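You operate a simulated robot arm through the tools that you are given. There is no shell and no other tool. Be economical: measure what you need, move in short steps, check, and stop when the job is done.

The job below is to be done with a simulated two-armed robot. You get a single attempt, and the scene is never put back.

JOB
Take the felt block and put it on the top of the pallet stack. Take the sleeve pack on the labelling table top and put it away on the shelf v91. Take the bench order and leave it on the top of the corner cabinet. Lift the waste bin lid open. Any order will do. Set down upright: felt block.

Only the result counts: the job must be done as asked and must still hold three seconds after the hand-in. Knocking over, shifting, dropping, spilling or breaking anything else fails it. Lids that push on must go on centred and level and be pressed home; caps that screw on are set level and turned clockwise until they are tight.

ROBOT AND FRAMES
Two 7-joint arms with fingered hands on one trunk, on a base that drives. Base frame: it is fixed to the floor where the robot stands at the start and does not move with it; the origin is under the middle of the robot, x ahead of it, y to its left, z up; the surface under the hand at the start is at about z = 860. Lengths are in mm, angles in degrees, forces in N, time in s.
The left shoulder is at the start at [24, 125, 1344], the right one opposite. With the tool pointing down near the work surface each hand reaches from about 100 to 780 mm from the robot's upright axis, wherever it stands, measured 20 degrees to its own side. Places, roughly: bench order [-6750, 750, 1000]; felt block (8x5x6 cm) [500, 200, 900]; shelf V91 [-1400, -4900, 1300]; sleeve pack [-3750, 1250, 1000]; top of the corner cabinet [-5000, 1600, 800]; top of the pallet stack [-100, -1800, 400]; waste bin lid [-5400, 1500, 700]. Payload 4 kg a hand.
The tool frame of a hand sits at the grasp point between the pads (the TCP): z along the fingers, y along the line on which they close. The tips reach 29 mm beyond it. The gripper opens to 100 mm. The gripper's body begins 34 mm behind the TCP. The gripper is a hand of 5 fingers: y runs from the thumb to the fingers, the wrist lies at [-15, -105, -177] in the tool frame, and closing takes about 1.5 s.
Orientation is that of the tool frame in the base frame, as [roll, pitch, yaw] about the fixed x, y, z axes, in that order (R = Rz(yaw) Ry(pitch) Rx(roll)). With the fingers straight down and the wrist toward the robot, the tool's x, y and z point along [0, 1, 0], [1, 0, 0] and [0, 0, -1] of the base frame.

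CONTROLS
- The arms move only by the tool jog_arm. It takes "left_steps", "right_steps" or both (then of equal length, played together; a hand with none holds still); each is one flat list of numbers, 6 for each row, row after row: the turn, a rotation vector about the base's x, y, z in degrees, then the shift along the base's x, y, z in mm. In form: [rx, ry, rz, x, y, z, rx, ry, rz, x, y, z, ...]. A call has 1 to 20 rows; each row is the pose to reach, as a shift and turn from the pose commanded when the call began. "left_hand" and "right_hand" are, for a hand that has rows, the opening, from 0 (shut) to 1 (fully open), set as the call begins (left out, the last holds). A row lasts 0.2 s, in which the tool goes at most 50 mm and 8.6 degrees; a call with a longer step from one row to the next is refused whole, and so is a gripper value outside its range. A pose out of reach is approached as far as the arm can. The call stops where the force on the tool passes 40 N (or 10 N more than at its start, if that is more) or the arm is blocked; 0.2 s more then pass. The fingers move at their own pace (about 45 mm/s each) and stop on an object; they squeeze with about 33 N. The grip force told is the motor's: it shows also when the fingers shut on nothing. Time passes only in rows, and 0.2 s behind the last, so rows that repeat a pose let the fingers close. It gives the time, the measured TCP pose, the force on the tool (base axes), the opening and the grip force at its end, in the units of the frame above (readings bear some noise), with the torque about the TCP (base axes, N m) and any sound that the robot's microphone picked up, and new pictures: "views" is both (left out), scene, wrist or none (wrist: the cameras of the hands that moved).
- Cameras (640 x 400 px; columns grow to the right, rows downward): "scene" is now at [126.9, 33, 1472]; the picture's right is [0.29, -0.96, 0.00], its down [-0.64, -0.19, -0.74] and it looks along [0.71, 0.21, -0.67] (base axes); focal length 276 px, centre (320, 200). "left" rides on the left gripper at [-66, -86, -121] in its tool frame; the picture's right is [-0.76, -0.31, 0.58], its down [0.59, -0.70, 0.40] and it looks along [0.28, 0.64, 0.71] (tool axes); focal length 247 px, centre (320, 200). "right" rides on the right gripper at [66, -86, -121] in its tool frame; the picture's right is [-0.76, 0.31, -0.58], its down [-0.59, -0.70, 0.40] and it looks along [-0.28, 0.64, 0.71] (tool axes); focal length 247 px, centre (320, 200). There is no depth. A picture from a camera that has moved, and an enlarged one, comes with that camera's place and axes in the base frame and with its lens. The place of the scene camera against the robot may be out by one fixed shift of up to 25 mm in any direction.
- slide_trunk(by): slides the trunk up (or, below 0, down) by that many mm; the arms and the scene camera ride with it, the base frame stays. It gives what a move gives, with no picture.
- drive_base(legs): drives the robot by 1 to 6 legs, each [ahead, turn to the left] in mm and degrees, along the robot's own axes; the way and the turn of a leg run together, so that a leg with both is an arc; at most 1500 mm and 180 degrees a leg. The arms and the cameras ride along, it lands a little off, and it stops where it bumps. It gives what a move gives, and a new picture of the scene camera.
- move_fingers(index, middle, ring, little, thumb_bend, thumb_turn, hand): sets how far each is bent, from 0 (flat) to 1 (curled in); at 0.3 the hand is open as for a grip, at 0.7 the pads meet at the TCP. One left out holds its place. A second passes; each finger stops where it meets its share of the squeeze, and holds until it gets a number again. A gripper value or a shape takes the hand back. It gives what a move gives, with no picture; readings hold the bend of each and the force on index, middle, ring, little, thumb and palm. thumb_turn goes from beside the hand (0) to across from the fingers (1), as for a grip.
- grasp_type(shape, hand): the hand has 5 fingers and takes this shape, open, in about a second: jaw (thumb against the fingers, like two jaws); tri (thumb and two fingers); tip (a fingertip pinch); poke (one finger out to press); point (the index stretched); flat (the hand flat); cup (the hand cupped); fist (a fist). The gripper value then closes the fingers along that shape, each until it touches; the sizes above hold for jaw. It gives what a move gives, with no picture.
- head_to(pan, tilt): turns the head with the scene camera to pan (to the left, within 80 degrees either way) and tilt (down, from -29 to 69), counted from straight ahead of the robot. It gives what a move gives, and a new picture of the scene camera.
- zoom(camera, box): a new picture of the part [left, top, right, bottom] of that camera's present view, enlarged. It takes no simulated time.
- sign_off(): hands the job in; it is judged then, once.

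Go step by step. Nothing tells you exact positions but the pictures and the camera data: compare them with the known pose of the tool, close in by small moves and look again before you grip or let go. The budget is 165 turns and 260 pictures, counting those below and the enlarged ones. Unless the task says otherwise, let go and move clear before handing in.

The tools are called after "Emit:" as name(argument=value, ...) on one line, values as JSON. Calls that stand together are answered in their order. jog_arm: Moves the arms, as the interface text tells. Its arguments: {"type":"object","properties":{"left_steps":{"type":"array","items":{"type":"number"}},"left_hand":{"type":"number"},"right_steps":{"type":"array","items":{"type":"number"}},"right_hand":{"type":"number"},"views":{"type":"string","enum":["both","scene","wrist","none"]}},"required":[]} The other tools are called the same way: slide_trunk (by) slides the trunk up or down; grasp_type (shape, hand) gives the hand a shape; move_fingers (index, middle, ring, little, thumb_bend, thumb_turn, hand) moves the fingers one by one; drive_base (legs) drives the base; head_to (pan, tilt) turns the head that bears the scene camera; zoom (camera, box) takes an enlarged picture of a part of a camera's view; sign_off () hands the job in.

At the start:

```text
time: 0.0
left_tcp_pos: [312.2, 368.8, 1132.8]
left_ee_rot: [-179.9, 0.1, 89.9]
left_ft_force: [-0.1, -0.5, -0.5]
left_torque: [0.0, 0.01, 0.02]
left_gripper_width: 99.5
left_grasp_force: 0.1
left_shape: jaw
left_bend: [0.3, 0.3, 0.3, 0.3, 0.3, 0.98]
left_finger forces: [0.0, 0.1, 0.1, 0.1, 0.1, 0.0]
right_tcp_pos: [512.6, -12.1, 1203.9]
right_ee_rot: [180.0, 0.0, 89.9]
right_ft_force: [-0.6, 0.5, 0.3]
right_torque: [-0.05, 0.02, 0.02]
right_gripper_width: 99.7
right_grasp_force: 0.2
right_shape: jaw
right_bend: [0.3, 0.3, 0.3, 0.3, 0.3, 0.98]
right_finger forces: [0.0, 0.0, 0.1, 0.0, 0.0, 0.0]
trunk travel left (down, up): [-541.0, 206.0]
robot x, y, heading: [-1.2, 2.1, 0.1]
head pan, tilt: [16.6, 42.2]
```

scene: 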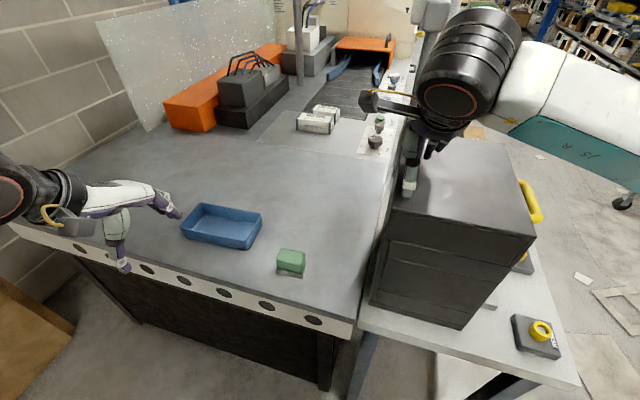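
right: 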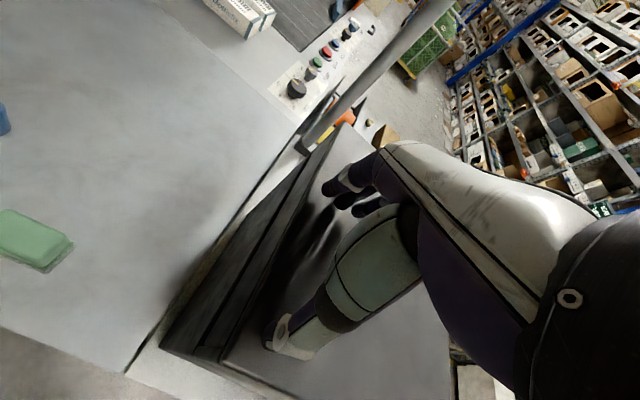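
left: 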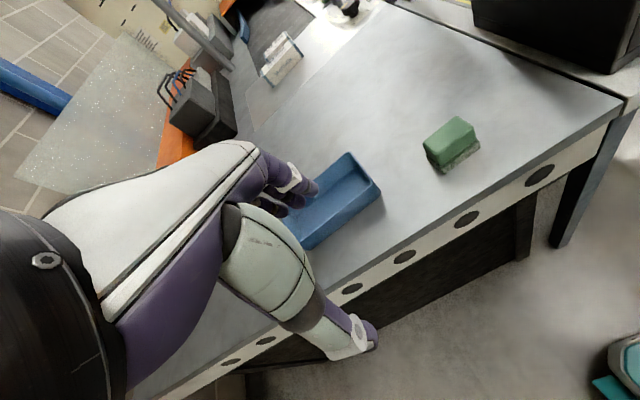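

I see the green felt block on the bench near [475, 200, 890]. I'll look closer at it before gripping.

Emit:
zoom(camera="left", box=[390, 90, 518, 170])

Emit:
zoom(camera="scene", box=[240, 230, 336, 290])

```text
5.00 times, centred on (454, 130) of left
camera zoom: at [223.9, 303.3, 1252.9], right [-0.31, -0.76, -0.58], down [-0.7, 0.59, -0.4], along [0.64, 0.28, -0.71], focal length 1235 px, centre (-350, 550)
```

zoom: 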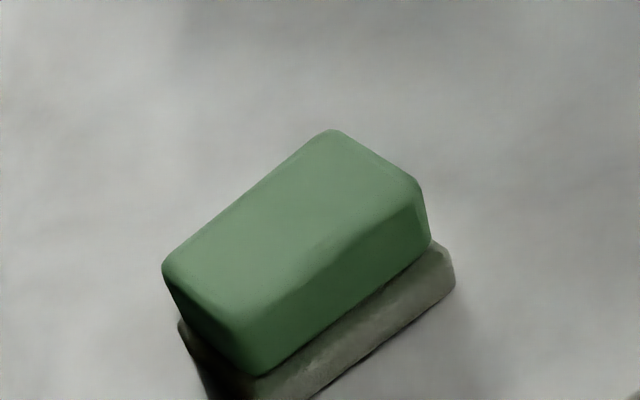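

```text
6.67 times, centred on (288, 260) of scene
camera zoom: at [126.9, 33.0, 1472.0], right [0.29, -0.96, 0.0], down [-0.64, -0.19, -0.74], along [0.71, 0.21, -0.67], focal length 1839 px, centre (533, -200)
```

zoom: 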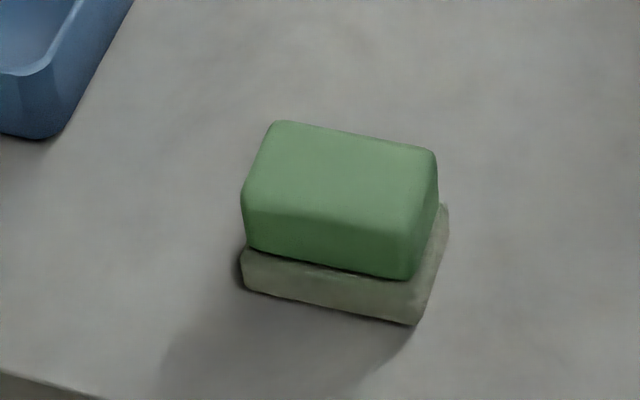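

The block's long side runs along y, with its centre about [470, 205]. I'll bring the left hand above it.

Emit:
jog_arm(left_steps=[0, 0, 0, 26, -27, -20, 0, 0, 0, 52, -54, -40, 0, 0, 0, 78, -81, -60, 0, 0, 0, 104, -108, -80, 0, 0, 0, 130, -135, -100, 0, 0, 0, 158, -164, -133, 0, 0, 0, 158, -164, -133], left_hand=1)

```text
refused: row 6 steps farther than a row can; nothing moved
```

Emit:
jog_arm(left_steps=[0, 0, 0, 26, -27, -20, 0, 0, 0, 52, -54, -40, 0, 0, 0, 78, -81, -60, 0, 0, 0, 104, -108, -80, 0, 0, 0, 130, -135, -100, 0, 0, 0, 158, -164, -120, 0, 0, 0, 158, -164, -133], left_hand=1)

```text
time: 1.6
left_tcp_pos: [467.1, 207.0, 999.0]
left_ee_rot: [180.0, 0.2, 89.9]
left_ft_force: [-0.1, -0.4, -0.3]
left_torque: [-0.03, -0.01, -0.01]
left_gripper_width: 100.0
left_grasp_force: 0.1
left_shape: jaw
left_bend: [0.3, 0.3, 0.3, 0.3, 0.3, 0.98]
left_finger forces: [0.0, 0.0, 0.0, 0.0, 0.0, 0.0]
right_tcp_pos: [512.8, -11.8, 1203.5]
right_ee_rot: [-179.9, 0.1, 90.0]
right_ft_force: [-0.6, 0.8, -0.1]
right_torque: [-0.04, 0.03, 0.01]
right_gripper_width: 99.9
right_grasp_force: 0.0
right_shape: jaw
right_bend: [0.3, 0.3, 0.3, 0.3, 0.3, 0.98]
right_finger forces: [0.0, 0.1, 0.1, 0.1, 0.0, 0.1]
trunk travel left (down, up): [-541.0, 206.0]
robot x, y, heading: [2.3, -2.4, 0.1]
head pan, tilt: [16.6, 42.2]
camera scene: at [126.2, 33.5, 1472.1], right [0.29, -0.96, 0.0], down [-0.64, -0.19, -0.74], along [0.71, 0.21, -0.67], focal length 276 px, centre (320, 200)
camera left: at [380.5, 140.5, 1119.7], right [-0.31, -0.76, -0.58], down [-0.7, 0.59, -0.4], along [0.64, 0.28, -0.71], focal length 247 px, centre (320, 200)
```

scene: 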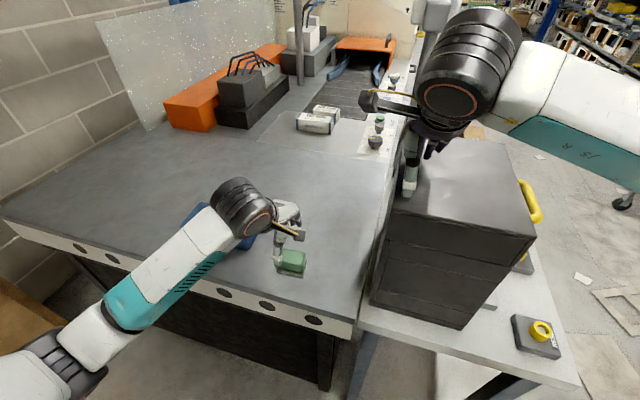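
left: 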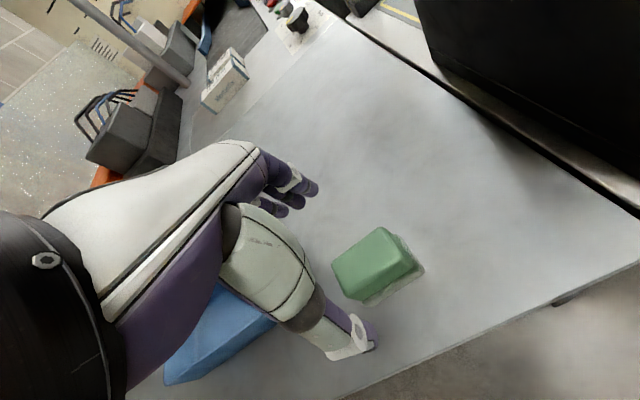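

The wrist view puts the block at about [465, 196]. I'll shift slightly, descend around it, and close.

Emit:
jog_arm(left_steps=[0, 0, 0, -1, -9, -40, 0, 0, 0, -1, -9, -75], left_hand=1)

```text
time: 2.2
left_tcp_pos: [467.1, 197.1, 924.6]
left_ee_rot: [-180.0, 0.1, 89.9]
left_ft_force: [0.9, 0.1, 0.5]
left_torque: [0.0, -0.03, 0.03]
left_gripper_width: 99.8
left_grasp_force: 0.1
left_shape: jaw
left_bend: [0.3, 0.3, 0.3, 0.3, 0.3, 0.98]
left_finger forces: [0.0, 0.1, 0.0, 0.1, 0.1, 0.0]
right_tcp_pos: [513.2, -12.4, 1203.4]
right_ee_rot: [180.0, 0.0, 89.9]
right_ft_force: [-1.3, 1.3, -0.1]
right_torque: [0.0, 0.03, -0.01]
right_gripper_width: 99.7
right_grasp_force: 0.2
right_shape: jaw
right_bend: [0.3, 0.3, 0.3, 0.3, 0.3, 0.98]
right_finger forces: [0.0, 0.1, 0.0, 0.1, 0.0, 0.0]
trunk travel left (down, up): [-541.0, 206.0]
robot x, y, heading: [-0.7, -1.3, 0.0]
head pan, tilt: [16.6, 42.2]
camera scene: at [127.3, 32.8, 1472.0], right [0.29, -0.96, 0.0], down [-0.64, -0.19, -0.74], along [0.71, 0.21, -0.67], focal length 276 px, centre (320, 200)
camera left: at [379.1, 131.8, 1045.8], right [-0.31, -0.76, -0.58], down [-0.7, 0.59, -0.4], along [0.64, 0.28, -0.71], focal length 247 px, centre (320, 200)
```

scene: 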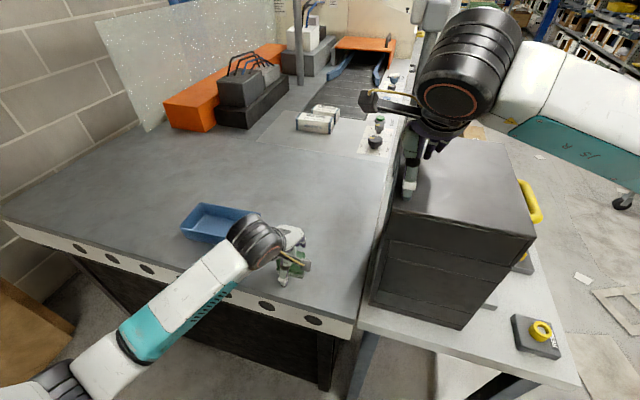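
left: 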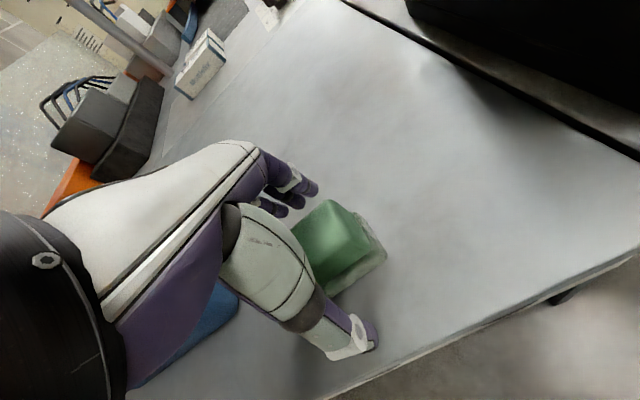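

The block lies between thumb and fingers. Lowering further and closing.

Emit:
jog_arm(left_steps=[0, 0, 0, 0, 0, -14, 0, 0, 0, 0, 0, -27], left_hand=1, views="none")

Emit:
jog_arm(left_steps=[0, 0, 0, 0, 0, 0, 0, 0, 0, 0, 0, 0, 0, 0, 0, 0, 0, 0, 0, 0, 0, 0, 0, 0, 0, 0, 0, 0, 0, 0, 0, 0, 0, 0, 0, 0, 0, 0, 0, 0, 0, 0, 0, 0, 0, 0, 0, 0], left_hand=0, views="wrist")

```text
time: 2.8
left_tcp_pos: [467.0, 196.3, 897.1]
left_ee_rot: [-179.9, 0.0, 89.8]
left_ft_force: [-0.2, 0.0, -0.1]
left_torque: [-0.02, -0.06, -0.02]
left_gripper_width: 99.8
left_grasp_force: 0.0
left_shape: jaw
left_bend: [0.3, 0.3, 0.3, 0.3, 0.3, 0.98]
left_finger forces: [0.0, 0.1, 0.0, 0.0, 0.1, 0.0]
right_tcp_pos: [512.9, -12.5, 1203.3]
right_ee_rot: [179.9, 0.0, 90.0]
right_ft_force: [-0.5, -1.3, 0.2]
right_torque: [-0.01, -0.01, 0.01]
right_gripper_width: 99.7
right_grasp_force: 0.1
right_shape: jaw
right_bend: [0.3, 0.3, 0.3, 0.3, 0.3, 0.98]
right_finger forces: [0.1, 0.1, 0.0, 0.1, 0.0, 0.1]
trunk travel left (down, up): [-541.0, 206.0]
robot x, y, heading: [-2.0, 3.4, 0.4]
head pan, tilt: [16.6, 42.2]
```

```text
time: 4.6
left_tcp_pos: [468.2, 196.5, 897.7]
left_ee_rot: [-179.9, 0.1, 89.9]
left_ft_force: [0.7, -0.2, -0.3]
left_torque: [-0.02, 0.0, -0.03]
left_gripper_width: 39.1
left_grasp_force: 32.8
left_shape: jaw
left_bend: [0.44, 0.48, 0.75, 0.54, 0.4, 0.99]
left_finger forces: [16.9, 8.9, 3.9, 0.1, 29.6, 0.0]
right_tcp_pos: [513.7, -12.4, 1204.1]
right_ee_rot: [179.9, 0.0, 90.0]
right_ft_force: [-0.7, 0.2, 0.9]
right_torque: [-0.01, -0.03, 0.01]
right_gripper_width: 99.7
right_grasp_force: 0.1
right_shape: jaw
right_bend: [0.3, 0.3, 0.3, 0.3, 0.3, 0.98]
right_finger forces: [0.0, 0.0, 0.1, 0.1, 0.0, 0.1]
trunk travel left (down, up): [-541.0, 206.0]
robot x, y, heading: [1.3, -1.7, -0.1]
head pan, tilt: [16.6, 42.2]
camera left: at [380.7, 131.1, 1018.5], right [-0.31, -0.76, -0.58], down [-0.7, 0.59, -0.4], along [0.64, 0.28, -0.71], focal length 247 px, centre (320, 200)
```

left: 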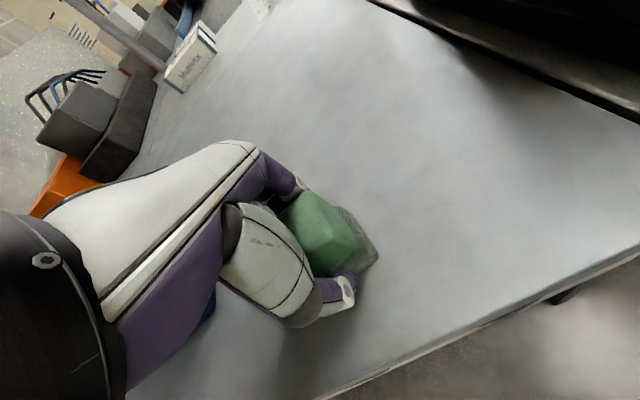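

Firmly held with index and middle against the thumb. I'll lift it.

Emit:
jog_arm(left_steps=[0, 0, 0, 0, 0, 30, 0, 0, 0, 0, 0, 70, 0, 0, 0, 0, 0, 110, 0, 0, 0, 0, 0, 150])

```text
time: 5.6
left_tcp_pos: [469.3, 196.5, 1046.7]
left_ee_rot: [-179.9, 0.0, 90.0]
left_ft_force: [-0.1, 0.0, -1.4]
left_torque: [-0.03, 0.02, 0.03]
left_gripper_width: 39.4
left_grasp_force: 32.9
left_shape: jaw
left_bend: [0.44, 0.48, 0.75, 0.54, 0.4, 0.99]
left_finger forces: [17.0, 8.8, 3.8, 0.1, 29.7, 0.1]
right_tcp_pos: [513.3, -13.1, 1203.2]
right_ee_rot: [-179.9, 0.0, 90.0]
right_ft_force: [0.0, 0.4, -0.2]
right_torque: [0.02, 0.0, -0.01]
right_gripper_width: 99.6
right_grasp_force: 0.0
right_shape: jaw
right_bend: [0.3, 0.3, 0.3, 0.3, 0.3, 0.98]
right_finger forces: [0.0, 0.0, 0.1, 0.0, 0.0, 0.1]
trunk travel left (down, up): [-541.0, 206.0]
robot x, y, heading: [-0.4, -2.0, -0.1]
head pan, tilt: [16.6, 42.2]
camera scene: at [127.3, 32.7, 1472.0], right [0.29, -0.96, 0.0], down [-0.64, -0.19, -0.74], along [0.71, 0.21, -0.67], focal length 276 px, centre (320, 200)
camera left: at [381.5, 131.6, 1167.3], right [-0.31, -0.76, -0.58], down [-0.7, 0.59, -0.4], along [0.64, 0.28, -0.71], focal length 247 px, centre (320, 200)
```

scene: 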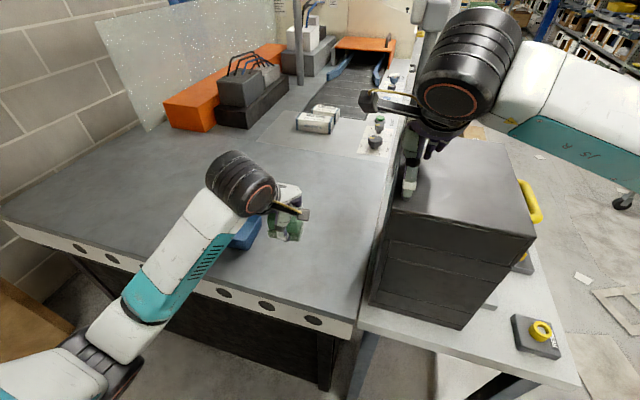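
left: 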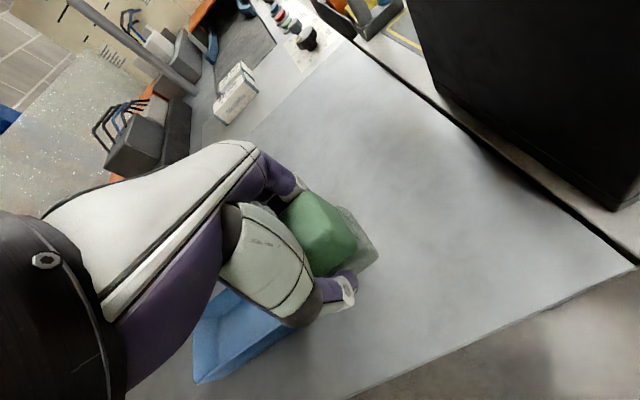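

The block is held and the tray is untouched. I'll pull both hands back, then look around.

Emit:
jog_arm(left_steps=[0, 0, 0, -30, 0, 30, 0, 0, 0, -70, 10, 50, 0, 0, 0, -110, 20, 70, 0, 0, 0, -150, 30, 90, 0, 0, 0, -180, 40, 100], right_steps=[0, 0, 0, 0, 0, 30, 0, 0, 0, -40, -10, 50, 0, 0, 0, -80, -30, 50, 0, 0, 0, -120, -60, 50, 0, 0, 0, -160, -80, 50], views="none")

Emit:
head_to(pan=-80, tilt=25)

Emit:
head_to(pan=80, tilt=25)

```text
time: 6.8
left_tcp_pos: [375.1, 265.8, 1137.0]
left_ee_rot: [-179.8, 0.2, 90.0]
left_ft_force: [0.1, -0.1, -0.6]
left_torque: [0.0, -0.02, -0.01]
left_gripper_width: 39.3
left_grasp_force: 33.4
left_shape: jaw
left_bend: [0.44, 0.48, 0.75, 0.54, 0.4, 0.99]
left_finger forces: [17.3, 8.8, 3.8, 0.0, 29.6, 0.1]
left hand out of reach, approached as far as the arm can: row 3, 4, 5
right_tcp_pos: [357.5, -89.1, 1257.4]
right_ee_rot: [-180.0, 0.1, 90.1]
right_ft_force: [-0.2, 0.0, -0.4]
right_torque: [-0.02, -0.02, 0.02]
right_gripper_width: 100.0
right_grasp_force: 0.1
right_shape: jaw
right_bend: [0.3, 0.3, 0.3, 0.3, 0.3, 0.98]
right_finger forces: [0.0, 0.0, 0.1, 0.1, 0.0, 0.0]
right hand out of reach, approached as far as the arm can: row 5
trunk travel left (down, up): [-541.0, 206.0]
robot x, y, heading: [-0.2, -0.5, 0.1]
head pan, tilt: [16.6, 42.2]
```

```text
time: 8.5
left_tcp_pos: [377.4, 266.0, 1136.5]
left_ee_rot: [-179.8, 0.1, 89.9]
left_ft_force: [-0.5, 0.0, -0.2]
left_torque: [0.0, 0.0, -0.02]
left_gripper_width: 39.1
left_grasp_force: 32.5
left_shape: jaw
left_bend: [0.44, 0.48, 0.75, 0.54, 0.4, 0.99]
left_finger forces: [17.2, 8.8, 3.8, 0.0, 29.6, 0.0]
right_tcp_pos: [361.2, -90.6, 1258.1]
right_ee_rot: [-179.9, 0.0, 90.0]
right_ft_force: [0.0, 0.3, -0.1]
right_torque: [-0.04, -0.04, 0.01]
right_gripper_width: 100.2
right_grasp_force: 0.0
right_shape: jaw
right_bend: [0.3, 0.3, 0.3, 0.3, 0.3, 0.98]
right_finger forces: [0.0, 0.0, 0.0, 0.0, 0.0, 0.1]
trunk travel left (down, up): [-541.0, 206.0]
robot x, y, heading: [1.7, 0.5, 0.0]
head pan, tilt: [-80.0, 25.0]
camera scene: at [63.1, -81.7, 1498.6], right [-0.98, -0.17, 0.0], down [-0.07, 0.42, -0.91], along [0.16, -0.89, -0.42], focal length 276 px, centre (320, 200)
```

scene: 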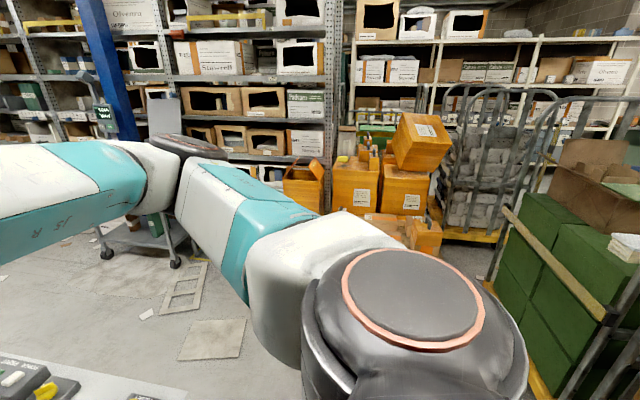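

```text
time: 11.0
left_tcp_pos: [378.0, 264.5, 1136.8]
left_ee_rot: [-179.8, 0.0, 89.9]
left_ft_force: [-0.4, -0.1, -0.5]
left_torque: [0.01, 0.02, 0.0]
left_gripper_width: 38.7
left_grasp_force: 32.6
left_shape: jaw
left_bend: [0.44, 0.48, 0.75, 0.54, 0.4, 0.99]
left_finger forces: [17.2, 8.7, 3.9, 0.0, 29.7, 0.1]
right_tcp_pos: [360.7, -91.5, 1258.0]
right_ee_rot: [-179.9, 0.0, 90.0]
right_ft_force: [-0.3, 0.2, -0.4]
right_torque: [0.03, 0.01, -0.02]
right_gripper_width: 100.1
right_grasp_force: 0.0
right_shape: jaw
right_bend: [0.3, 0.3, 0.3, 0.3, 0.3, 0.98]
right_finger forces: [0.1, 0.1, 0.0, 0.0, 0.1, 0.1]
trunk travel left (down, up): [-541.0, 206.0]
robot x, y, heading: [0.3, 0.5, -0.2]
head pan, tilt: [80.0, 25.0]
camera scene: at [63.1, 99.7, 1498.6], right [0.98, -0.17, 0.0], down [-0.07, -0.42, -0.91], along [0.16, 0.89, -0.42], focal length 276 px, centre (320, 200)
```

scene: 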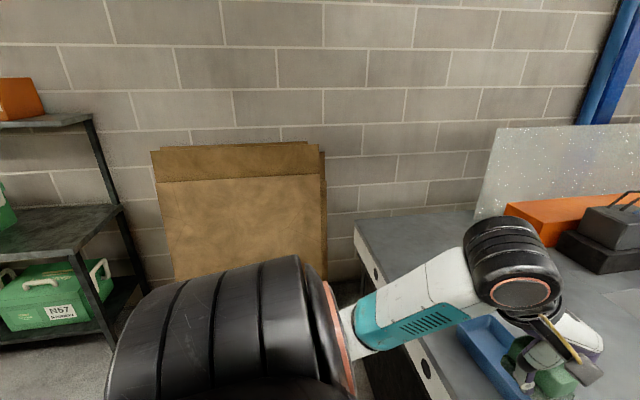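

Now back away from the bench and turn right to see the pallet stack.

Emit:
drive_base(legs=[[-300, 0], [0, -45]])

Emit:
head_to(pan=-45, tilt=30)

Emit:
head_to(pan=-80, tilt=30)

```text
time: 14.2
left_tcp_pos: [144.4, 136.0, 1135.5]
left_ee_rot: [-179.5, -0.2, 72.8]
left_ft_force: [-1.0, 0.2, -1.4]
left_torque: [0.02, -0.02, -0.02]
left_gripper_width: 38.7
left_grasp_force: 32.8
left_shape: jaw
left_bend: [0.44, 0.49, 0.75, 0.54, 0.4, 0.98]
left_finger forces: [18.2, 8.5, 3.8, 0.1, 30.4, 0.0]
right_tcp_pos: [36.6, -198.2, 1261.5]
right_ee_rot: [-178.0, 0.5, 72.8]
right_ft_force: [0.1, -0.9, -0.2]
right_torque: [0.04, 0.02, 0.03]
right_gripper_width: 100.0
right_grasp_force: 0.1
right_shape: jaw
right_bend: [0.3, 0.3, 0.3, 0.3, 0.3, 0.98]
right_finger forces: [0.0, 0.0, 0.0, 0.1, 0.0, 0.0]
trunk travel left (down, up): [-541.0, 206.0]
robot x, y, heading: [-294.6, -0.2, -10.8]
head pan, tilt: [80.0, 25.0]
stopped in leg 2: the robot was blocked; the commanded pose is now the measured one
camera scene: at [-214.5, 81.9, 1499.0], right [0.94, -0.35, 0.0], down [-0.15, -0.39, -0.91], along [0.32, 0.85, -0.42], focal length 276 px, centre (320, 200)
```

scene: 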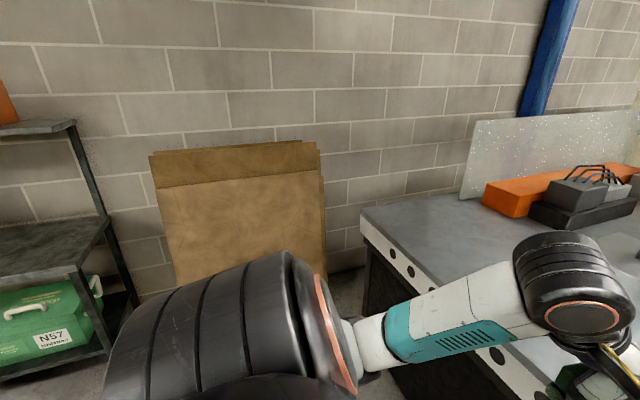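

```text
time: 16.3
left_tcp_pos: [144.9, 141.2, 1134.9]
left_ee_rot: [-179.6, 0.0, 72.9]
left_ft_force: [0.2, 0.3, -1.5]
left_torque: [-0.02, 0.0, -0.02]
left_gripper_width: 38.8
left_grasp_force: 32.8
left_shape: jaw
left_bend: [0.44, 0.49, 0.75, 0.54, 0.4, 0.98]
left_finger forces: [18.2, 8.4, 3.8, 0.0, 30.4, 0.0]
right_tcp_pos: [37.4, -194.2, 1262.4]
right_ee_rot: [-178.0, 0.8, 72.8]
right_ft_force: [-0.4, 0.2, 0.0]
right_torque: [-0.01, 0.01, 0.01]
right_gripper_width: 100.0
right_grasp_force: 0.1
right_shape: jaw
right_bend: [0.3, 0.3, 0.3, 0.3, 0.3, 0.98]
right_finger forces: [0.0, 0.0, 0.0, 0.0, 0.0, 0.0]
trunk travel left (down, up): [-541.0, 206.0]
robot x, y, heading: [-290.2, -2.1, -10.6]
head pan, tilt: [-45.0, 30.0]
camera scene: at [-195.4, -73.2, 1490.6], right [-0.82, -0.57, 0.0], down [-0.28, 0.41, -0.87], along [0.49, -0.71, -0.5], focal length 276 px, centre (320, 200)
```

scene: 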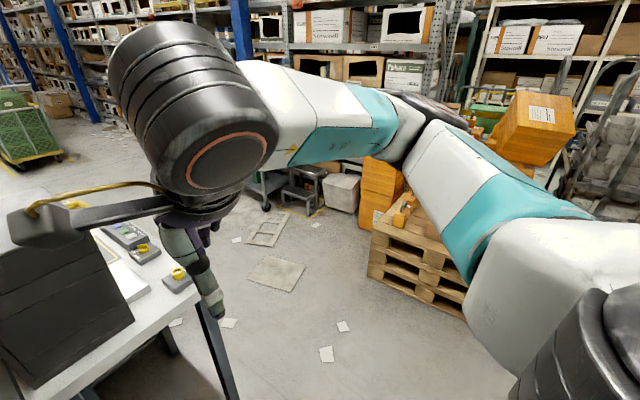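

```text
time: 17.3
left_tcp_pos: [146.2, 141.1, 1136.2]
left_ee_rot: [-179.6, -0.1, 72.9]
left_ft_force: [0.4, -0.6, -1.8]
left_torque: [-0.05, 0.05, 0.0]
left_gripper_width: 38.8
left_grasp_force: 33.2
left_shape: jaw
left_bend: [0.44, 0.49, 0.75, 0.54, 0.4, 0.98]
left_finger forces: [18.1, 8.4, 3.8, 0.1, 30.4, 0.0]
right_tcp_pos: [37.4, -194.2, 1262.5]
right_ee_rot: [-178.2, 0.7, 72.9]
right_ft_force: [-0.4, -0.5, 0.2]
right_torque: [0.0, -0.04, 0.04]
right_gripper_width: 99.7
right_grasp_force: 0.0
right_shape: jaw
right_bend: [0.3, 0.3, 0.3, 0.3, 0.3, 0.98]
right_finger forces: [0.0, 0.1, 0.0, 0.0, 0.1, 0.1]
trunk travel left (down, up): [-541.0, 206.0]
robot x, y, heading: [-292.8, -1.9, -10.5]
head pan, tilt: [-80.0, 30.0]
camera scene: at [-247.4, -89.1, 1490.7], right [-1.0, 0.01, 0.0], down [0.0, 0.5, -0.87], along [-0.01, -0.87, -0.5], focal length 276 px, centre (320, 200)
```

scene: 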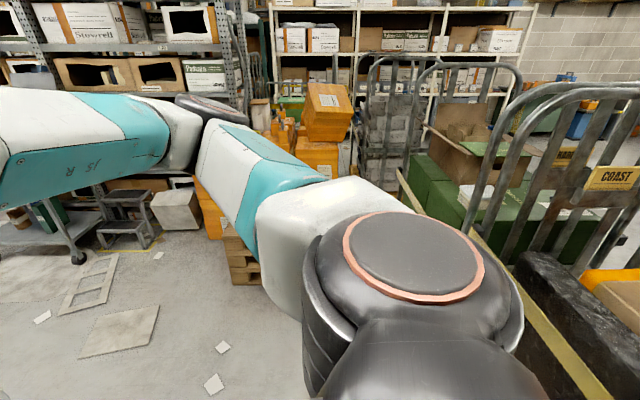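

The turn was blocked at about -11°. Before trying more, I'll look with both wrist cameras and lower the head view to see what was touched.

Emit:
zoom(camera="right", box=[0, 0, 640, 400])

Emit:
zoom(camera="left", box=[0, 0, 640, 400])

Emit:
head_to(pan=-80, tilt=69)

Emit:
head_to(pan=80, tilt=69)

Emit:
head_to(pan=0, tilt=60)

```text
1.00 times, centred on (320, 200) of right (not enlarged: the box is as wide or as high as the picture)
camera zoom: at [-21.6, -105.5, 1385.5], right [0.09, -0.81, 0.58], down [-0.86, -0.36, -0.37], along [0.5, -0.46, -0.73], focal length 247 px, centre (320, 200)
```

zoom: 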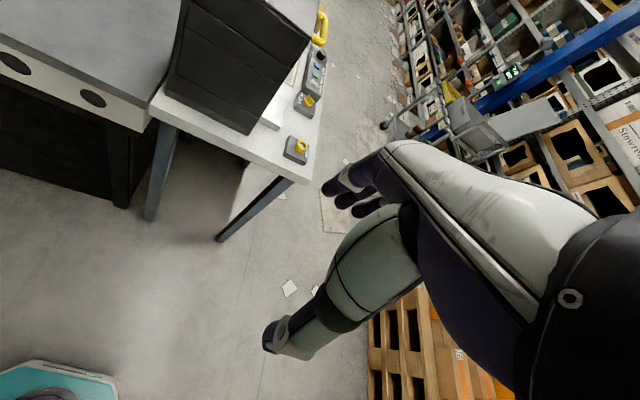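

```text
1.00 times, centred on (320, 200) of left (not enlarged: the box is as wide or as high as the picture)
camera zoom: at [42.6, 102.6, 1257.0], right [-0.52, -0.63, -0.58], down [-0.5, 0.77, -0.39], along [0.69, 0.09, -0.72], focal length 247 px, centre (320, 200)
```

zoom: 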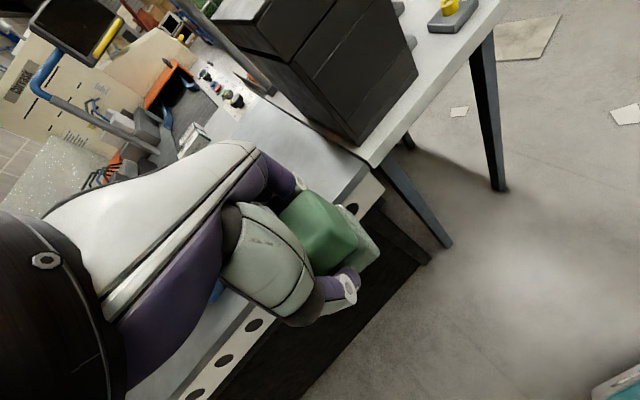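

```text
time: 18.3
left_tcp_pos: [143.4, 140.1, 1134.6]
left_ee_rot: [-179.6, -0.1, 73.0]
left_ft_force: [0.5, 0.3, -1.2]
left_torque: [-0.01, -0.03, -0.01]
left_gripper_width: 38.7
left_grasp_force: 33.0
left_shape: jaw
left_bend: [0.44, 0.49, 0.75, 0.54, 0.4, 0.98]
left_finger forces: [18.2, 8.4, 3.8, 0.1, 30.4, 0.0]
right_tcp_pos: [36.7, -194.6, 1262.4]
right_ee_rot: [-178.2, 0.6, 72.8]
right_ft_force: [0.1, -0.9, 0.7]
right_torque: [0.01, 0.02, 0.01]
right_gripper_width: 100.1
right_grasp_force: 0.0
right_shape: jaw
right_bend: [0.3, 0.3, 0.3, 0.3, 0.3, 0.98]
right_finger forces: [0.1, 0.0, 0.1, 0.0, 0.0, 0.0]
trunk travel left (down, up): [-541.0, 206.0]
robot x, y, heading: [-295.8, -3.1, -10.6]
head pan, tilt: [-80.0, 68.8]
camera scene: at [-247.2, -54.6, 1439.2], right [-1.0, 0.01, 0.0], down [0.01, 0.93, -0.36], along [0.0, -0.36, -0.93], focal length 276 px, centre (320, 200)
```

scene: 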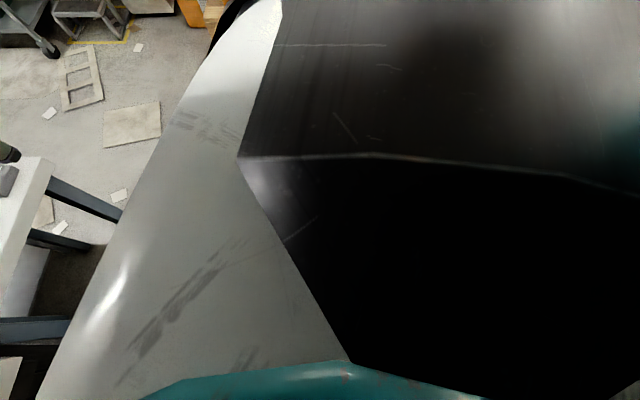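

```text
time: 20.8
left_tcp_pos: [144.2, 141.5, 1136.0]
left_ee_rot: [-179.6, 0.0, 72.9]
left_ft_force: [-0.3, -0.4, -1.1]
left_torque: [0.01, 0.0, 0.0]
left_gripper_width: 38.6
left_grasp_force: 32.7
left_shape: jaw
left_bend: [0.44, 0.49, 0.75, 0.54, 0.4, 0.98]
left_finger forces: [18.3, 8.4, 3.8, 0.0, 30.4, 0.0]
right_tcp_pos: [37.2, -193.3, 1262.0]
right_ee_rot: [-178.0, 0.6, 72.8]
right_ft_force: [0.1, 0.5, 0.2]
right_torque: [0.02, -0.02, 0.02]
right_gripper_width: 99.9
right_grasp_force: 0.1
right_shape: jaw
right_bend: [0.3, 0.3, 0.3, 0.3, 0.3, 0.98]
right_finger forces: [0.0, 0.1, 0.0, 0.0, 0.1, 0.1]
trunk travel left (down, up): [-541.0, 206.0]
robot x, y, heading: [-290.0, -4.9, -10.8]
head pan, tilt: [80.0, 68.8]
camera scene: at [-226.8, 53.7, 1439.2], right [0.94, -0.35, 0.0], down [-0.33, -0.87, -0.36], along [0.13, 0.34, -0.93], focal length 276 px, centre (320, 200)
```

scene: 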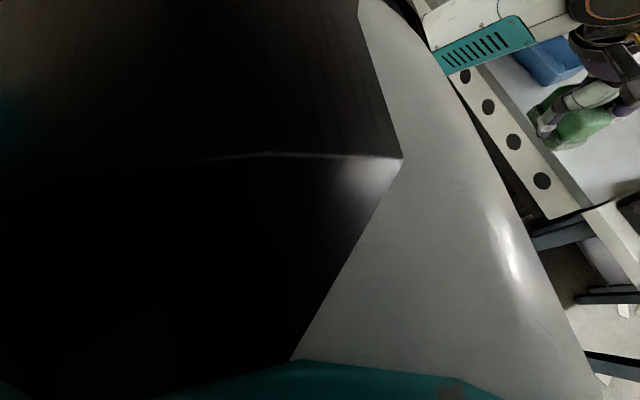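

```text
time: 22.3
left_tcp_pos: [144.2, 141.4, 1135.5]
left_ee_rot: [-179.6, -0.1, 72.9]
left_ft_force: [0.0, -1.0, -1.8]
left_torque: [0.02, -0.04, -0.02]
left_gripper_width: 38.6
left_grasp_force: 33.5
left_shape: jaw
left_bend: [0.44, 0.49, 0.75, 0.54, 0.4, 0.98]
left_finger forces: [18.2, 8.4, 3.8, 0.0, 30.4, 0.0]
right_tcp_pos: [37.3, -194.4, 1262.7]
right_ee_rot: [-178.1, 0.7, 72.9]
right_ft_force: [-0.4, -1.3, -0.3]
right_torque: [-0.01, 0.01, 0.01]
right_gripper_width: 100.0
right_grasp_force: 0.0
right_shape: jaw
right_bend: [0.3, 0.3, 0.3, 0.3, 0.3, 0.98]
right_finger forces: [0.1, 0.0, 0.0, 0.0, 0.0, 0.0]
trunk travel left (down, up): [-541.0, 206.0]
robot x, y, heading: [-297.7, -2.2, -10.6]
head pan, tilt: [0.0, 60.0]
camera scene: at [-181.0, -10.9, 1448.5], right [-0.18, -0.98, 0.0], down [-0.85, 0.16, -0.5], along [0.49, -0.09, -0.87], focal length 276 px, centre (320, 200)
```

scene: 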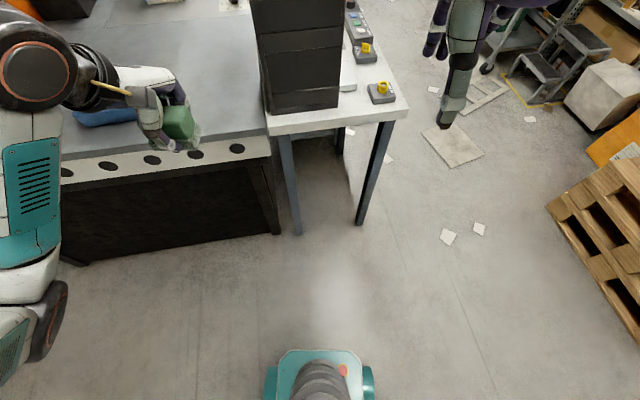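

The floor is clear ahead, so something behind the robot must be in the way. I'll go ahead a little and turn right again in small legs.

Emit:
drive_base(legs=[[120, 0], [0, -20]])

```text
time: 24.7
left_tcp_pos: [284.4, -36.7, 1136.3]
left_ee_rot: [-179.6, 0.0, 53.3]
left_ft_force: [-0.8, 0.0, -0.6]
left_torque: [0.0, 0.02, -0.01]
left_gripper_width: 38.8
left_grasp_force: 33.2
left_shape: jaw
left_bend: [0.44, 0.49, 0.75, 0.54, 0.4, 0.98]
left_finger forces: [18.1, 8.3, 3.9, 0.0, 30.2, 0.1]
right_tcp_pos: [69.7, -315.3, 1262.5]
right_ee_rot: [-178.1, 0.7, 53.1]
right_ft_force: [-0.2, -0.8, 0.2]
right_torque: [0.01, -0.01, -0.02]
right_gripper_width: 100.0
right_grasp_force: 0.1
right_shape: jaw
right_bend: [0.3, 0.3, 0.3, 0.3, 0.3, 0.98]
right_finger forces: [0.0, 0.0, 0.0, 0.1, 0.0, 0.0]
trunk travel left (down, up): [-541.0, 206.0]
robot x, y, heading: [-177.6, -21.7, -30.3]
head pan, tilt: [0.0, 60.0]
camera scene: at [-75.5, -64.3, 1448.6], right [-0.51, -0.86, 0.0], down [-0.75, 0.44, -0.5], along [0.43, -0.25, -0.87], focal length 276 px, centre (320, 200)
```

scene: 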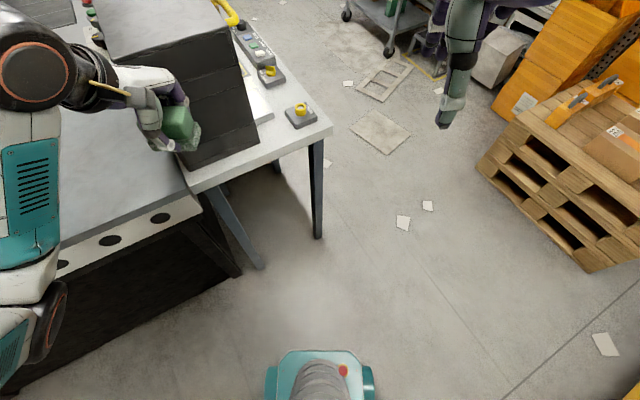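

Turning works now and the left hand's sweep stays clear of the cabinet. Continue turning toward the pallets.

Emit:
drive_base(legs=[[0, -40]])

Emit:
head_to(pan=0, tilt=35)

Emit:
head_to(pan=-80, tilt=35)

```text
time: 27.0
left_tcp_pos: [171.0, -327.9, 1135.3]
left_ee_rot: [-179.6, -0.1, 13.6]
left_ft_force: [0.6, -1.2, -0.8]
left_torque: [0.0, 0.01, 0.01]
left_gripper_width: 38.4
left_grasp_force: 33.2
left_shape: jaw
left_bend: [0.44, 0.49, 0.75, 0.54, 0.4, 0.98]
left_finger forces: [17.7, 8.3, 3.8, 0.0, 29.8, 0.1]
right_tcp_pos: [-172.9, -405.1, 1262.5]
right_ee_rot: [-178.1, 0.6, 13.5]
right_ft_force: [-0.5, 0.0, 0.2]
right_torque: [0.0, 0.04, 0.02]
right_gripper_width: 100.1
right_grasp_force: 0.1
right_shape: jaw
right_bend: [0.3, 0.3, 0.3, 0.3, 0.3, 0.98]
right_finger forces: [0.0, 0.1, 0.0, 0.1, 0.0, 0.0]
trunk travel left (down, up): [-541.0, 206.0]
robot x, y, heading: [-175.3, -27.8, -70.1]
head pan, tilt: [0.0, 60.0]
camera scene: at [-126.3, -106.7, 1448.5], right [-0.94, -0.34, 0.0], down [-0.29, 0.81, -0.5], along [0.17, -0.47, -0.87], focal length 276 px, centre (320, 200)
```

scene: 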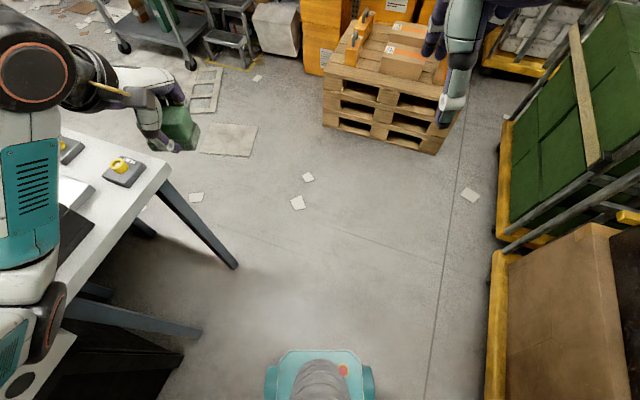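

```text
time: 27.9
left_tcp_pos: [171.2, -327.6, 1135.5]
left_ee_rot: [-179.5, -0.1, 13.6]
left_ft_force: [-0.2, 0.1, -0.5]
left_torque: [-0.01, 0.01, 0.0]
left_gripper_width: 38.3
left_grasp_force: 33.0
left_shape: jaw
left_bend: [0.44, 0.49, 0.75, 0.54, 0.4, 0.98]
left_finger forces: [17.7, 8.3, 3.9, 0.0, 29.8, 0.0]
right_tcp_pos: [-173.6, -406.3, 1261.8]
right_ee_rot: [-178.0, 0.7, 13.5]
right_ft_force: [-0.3, -0.7, 0.6]
right_torque: [-0.01, -0.02, -0.04]
right_gripper_width: 100.1
right_grasp_force: 0.0
right_shape: jaw
right_bend: [0.3, 0.3, 0.3, 0.3, 0.3, 0.98]
right_finger forces: [0.0, 0.0, 0.0, 0.1, 0.1, 0.0]
trunk travel left (down, up): [-541.0, 206.0]
robot x, y, heading: [-175.6, -25.6, -70.1]
head pan, tilt: [0.0, 35.0]
camera scene: at [-118.8, -126.8, 1482.8], right [-0.94, -0.34, 0.0], down [-0.2, 0.54, -0.82], along [0.28, -0.77, -0.57], focal length 276 px, centre (320, 200)
```

scene: 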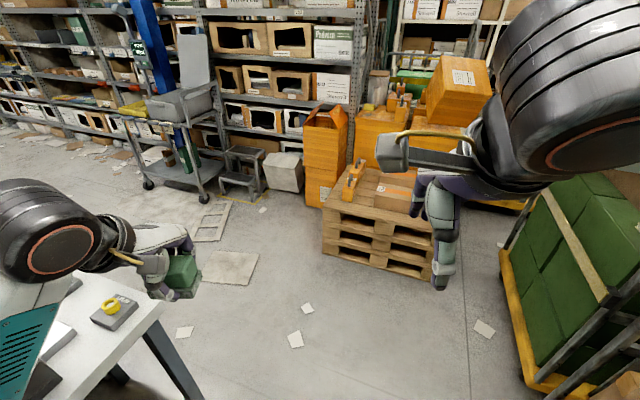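

```text
time: 29.4
left_tcp_pos: [170.1, -327.3, 1134.4]
left_ee_rot: [-179.6, -0.1, 13.6]
left_ft_force: [-0.2, 0.0, -0.9]
left_torque: [0.02, 0.0, 0.0]
left_gripper_width: 38.3
left_grasp_force: 33.3
left_shape: jaw
left_bend: [0.44, 0.49, 0.75, 0.54, 0.4, 0.98]
left_finger forces: [17.7, 8.3, 3.7, 0.1, 29.9, 0.1]
right_tcp_pos: [-172.8, -404.9, 1262.2]
right_ee_rot: [-178.1, 0.7, 13.7]
right_ft_force: [-0.1, -0.1, 0.7]
right_torque: [0.04, -0.03, 0.02]
right_gripper_width: 99.9
right_grasp_force: 0.0
right_shape: jaw
right_bend: [0.3, 0.3, 0.3, 0.3, 0.3, 0.98]
right_finger forces: [0.0, 0.0, 0.1, 0.0, 0.0, 0.1]
trunk travel left (down, up): [-541.0, 206.0]
robot x, y, heading: [-177.9, -24.6, -70.1]
head pan, tilt: [-80.0, 35.0]
camera scene: at [-225.1, -87.9, 1482.9], right [-0.5, 0.87, 0.0], down [0.5, 0.29, -0.82], along [-0.71, -0.41, -0.57], focal length 276 px, centre (320, 200)
```

scene: 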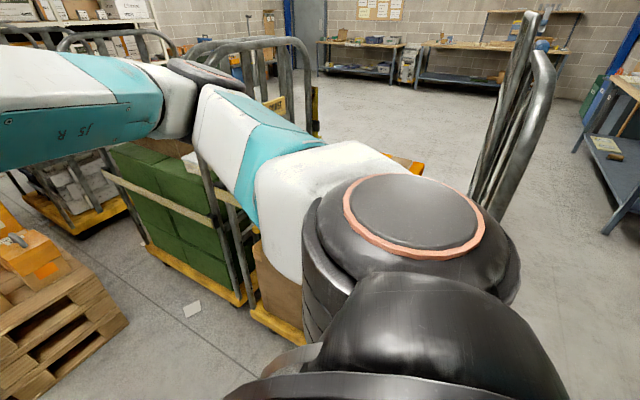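

I can see the pallet stack (top about z 405, front edge y ≈ -1480, x from -460 to 350). I'll zoom in on its top.

Emit:
head_to(pan=0, tilt=35)

Emit:
zoom(camera="scene", box=[300, 130, 460, 230])

Emit:
zoom(camera="right", box=[0, 0, 640, 400])

```text
time: 30.9
left_tcp_pos: [170.4, -327.8, 1135.4]
left_ee_rot: [-179.6, -0.1, 13.6]
left_ft_force: [-0.6, -1.3, -1.7]
left_torque: [-0.04, -0.03, -0.04]
left_gripper_width: 38.6
left_grasp_force: 32.8
left_shape: jaw
left_bend: [0.44, 0.49, 0.75, 0.54, 0.4, 0.98]
left_finger forces: [17.7, 8.3, 3.8, 0.0, 29.8, 0.1]
right_tcp_pos: [-173.2, -406.2, 1263.2]
right_ee_rot: [-178.1, 0.8, 13.5]
right_ft_force: [-0.3, -0.4, 0.2]
right_torque: [0.0, -0.05, 0.04]
right_gripper_width: 100.0
right_grasp_force: 0.1
right_shape: jaw
right_bend: [0.3, 0.3, 0.3, 0.3, 0.3, 0.98]
right_finger forces: [0.0, 0.0, 0.0, 0.0, 0.0, 0.1]
trunk travel left (down, up): [-541.0, 206.0]
robot x, y, heading: [-175.3, -25.3, -70.2]
head pan, tilt: [0.0, 35.0]
camera scene: at [-118.9, -126.8, 1482.8], right [-0.94, -0.34, 0.0], down [-0.2, 0.54, -0.82], along [0.28, -0.77, -0.57], focal length 276 px, centre (320, 200)
```

scene: 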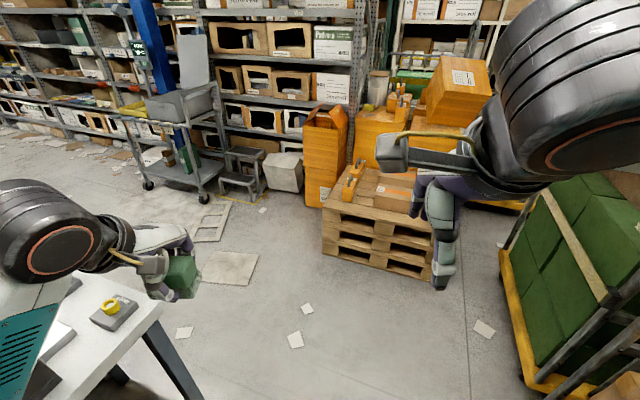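

```text
4.00 times, centred on (380, 180) of scene
camera zoom: at [-118.9, -126.8, 1482.8], right [-0.94, -0.34, 0.0], down [-0.2, 0.54, -0.82], along [0.28, -0.77, -0.57], focal length 1104 px, centre (80, 280)
```

zoom: 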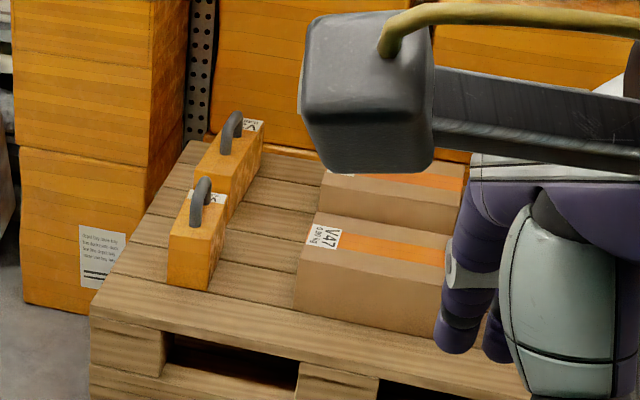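

```text
1.00 times, centred on (320, 200) of right (not enlarged: the box is as wide or as high as the picture)
camera zoom: at [-126.6, -310.1, 1385.4], right [-0.65, -0.49, 0.58], down [-0.74, 0.56, -0.37], along [-0.14, -0.67, -0.73], focal length 247 px, centre (320, 200)
```

zoom: 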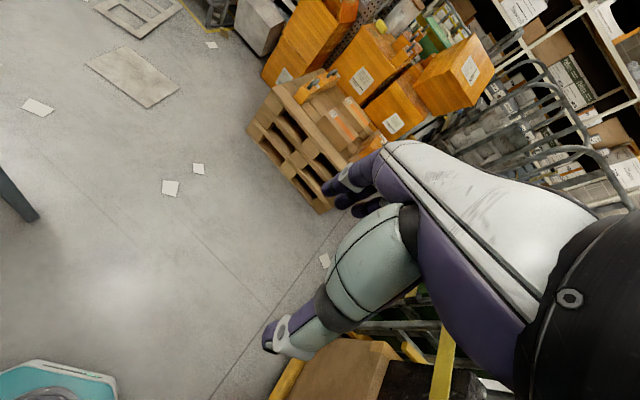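

The front strip of the top (y -1485…-1630) is free; target for the block is about [120, -1540]. Drive to about (-50, -950) facing the stack.

Emit:
drive_base(legs=[[0, -12], [930, 0], [0, -8]])

```text
time: 37.3
left_tcp_pos: [175.7, -1360.5, 1135.5]
left_ee_rot: [-179.4, -0.1, -6.3]
left_ft_force: [0.0, -0.2, -1.7]
left_torque: [-0.01, 0.03, -0.03]
left_gripper_width: 38.5
left_grasp_force: 33.1
left_shape: jaw
left_bend: [0.44, 0.49, 0.75, 0.54, 0.4, 0.98]
left_finger forces: [17.5, 8.2, 3.8, 0.0, 29.6, 0.0]
right_tcp_pos: [-172.4, -1317.3, 1262.7]
right_ee_rot: [-178.1, 0.6, -6.4]
right_ft_force: [0.1, 1.0, 0.3]
right_torque: [0.01, 0.03, -0.03]
right_gripper_width: 100.2
right_grasp_force: 0.0
right_shape: jaw
right_bend: [0.3, 0.3, 0.3, 0.3, 0.3, 0.98]
right_finger forces: [0.0, 0.2, 0.0, 0.1, 0.0, 0.0]
trunk travel left (down, up): [-541.0, 206.0]
robot x, y, heading: [-43.8, -957.9, -89.8]
head pan, tilt: [0.0, 35.0]
camera scene: at [-30.0, -1067.6, 1482.8], right [-1.0, 0.0, 0.0], down [0.0, 0.57, -0.82], along [0.0, -0.82, -0.57], focal length 276 px, centre (320, 200)
```

scene: 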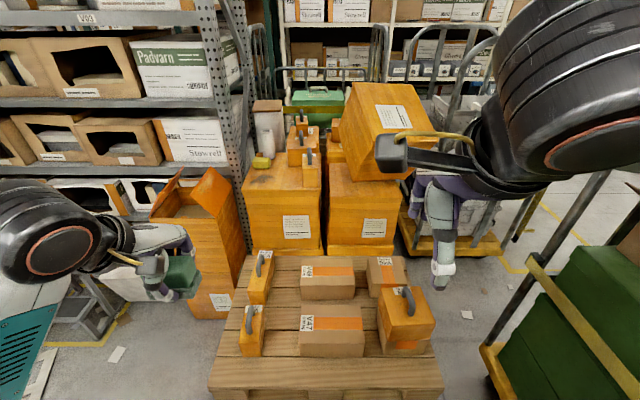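

Good view of the stack. Lower the trunk so the hand can reach z ≈ 440.

Emit:
slide_trunk(by=-480)

Emit:
head_to(pan=0, tilt=45)

```text
refused: -480 is not a number from -400 to 400
```

```text
time: 38.0
left_tcp_pos: [176.0, -1360.6, 1135.4]
left_ee_rot: [-179.5, -0.1, -6.2]
left_ft_force: [-0.2, -0.5, -1.4]
left_torque: [0.03, -0.04, 0.0]
left_gripper_width: 38.6
left_grasp_force: 32.9
left_shape: jaw
left_bend: [0.44, 0.49, 0.75, 0.54, 0.4, 0.98]
left_finger forces: [17.5, 8.3, 3.8, 0.1, 29.7, 0.0]
right_tcp_pos: [-174.2, -1317.8, 1264.2]
right_ee_rot: [-178.2, 0.7, -6.4]
right_ft_force: [-0.7, 0.6, 0.5]
right_torque: [0.01, 0.02, -0.02]
right_gripper_width: 99.9
right_grasp_force: 0.1
right_shape: jaw
right_bend: [0.3, 0.3, 0.3, 0.3, 0.3, 0.98]
right_finger forces: [0.1, 0.0, 0.0, 0.1, 0.0, 0.0]
trunk travel left (down, up): [-541.0, 206.0]
robot x, y, heading: [-47.3, -959.0, -90.2]
head pan, tilt: [0.0, 45.0]
camera scene: at [-29.7, -1060.8, 1468.1], right [-1.0, 0.0, 0.0], down [0.0, 0.71, -0.71], along [0.0, -0.71, -0.71], focal length 276 px, centre (320, 200)
```

scene: 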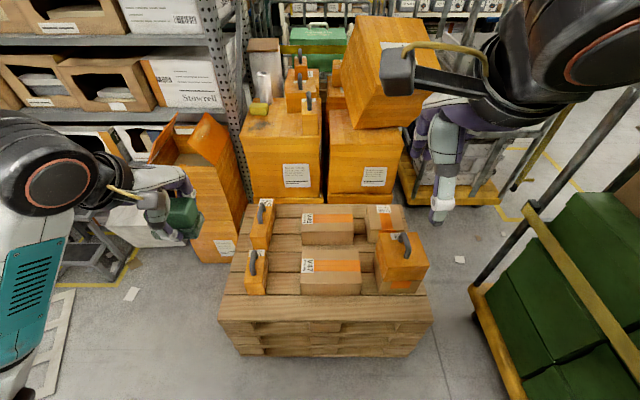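

Let me zoom in on the stack's front strip to fix the free depth, and lower the trunk in two parts.

Emit:
zoom(camera="scene", box=[210, 240, 370, 340])

Emit:
slide_trunk(by=-380)

```text
4.00 times, centred on (290, 290) of scene
camera zoom: at [-29.7, -1060.8, 1468.1], right [-1.0, 0.0, 0.0], down [0.0, 0.71, -0.71], along [0.0, -0.71, -0.71], focal length 1104 px, centre (440, -160)
```

zoom: 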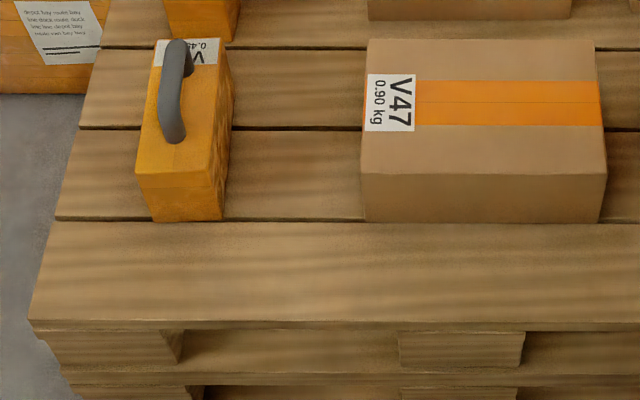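

```text
time: 41.6
left_tcp_pos: [176.5, -1370.9, 686.8]
left_ee_rot: [-168.5, 1.1, -6.1]
left_ft_force: [1.3, -0.1, -0.8]
left_torque: [-0.03, 0.01, 0.0]
left_gripper_width: 38.4
left_grasp_force: 32.9
left_shape: jaw
left_bend: [0.44, 0.49, 0.75, 0.54, 0.4, 0.98]
left_finger forces: [17.6, 8.2, 3.8, 0.1, 29.7, 0.0]
right_tcp_pos: [-171.6, -1360.2, 800.3]
right_ee_rot: [-164.2, 2.3, -6.1]
right_ft_force: [0.1, 0.0, -0.4]
right_torque: [0.03, 0.0, 0.01]
right_gripper_width: 99.9
right_grasp_force: 0.0
right_shape: jaw
right_bend: [0.3, 0.3, 0.3, 0.3, 0.3, 0.98]
right_finger forces: [0.0, 0.1, 0.0, 0.1, 0.0, 0.0]
trunk travel left (down, up): [-161.0, 586.0]
robot x, y, heading: [-44.4, -958.8, -90.2]
head pan, tilt: [0.0, 45.0]
```

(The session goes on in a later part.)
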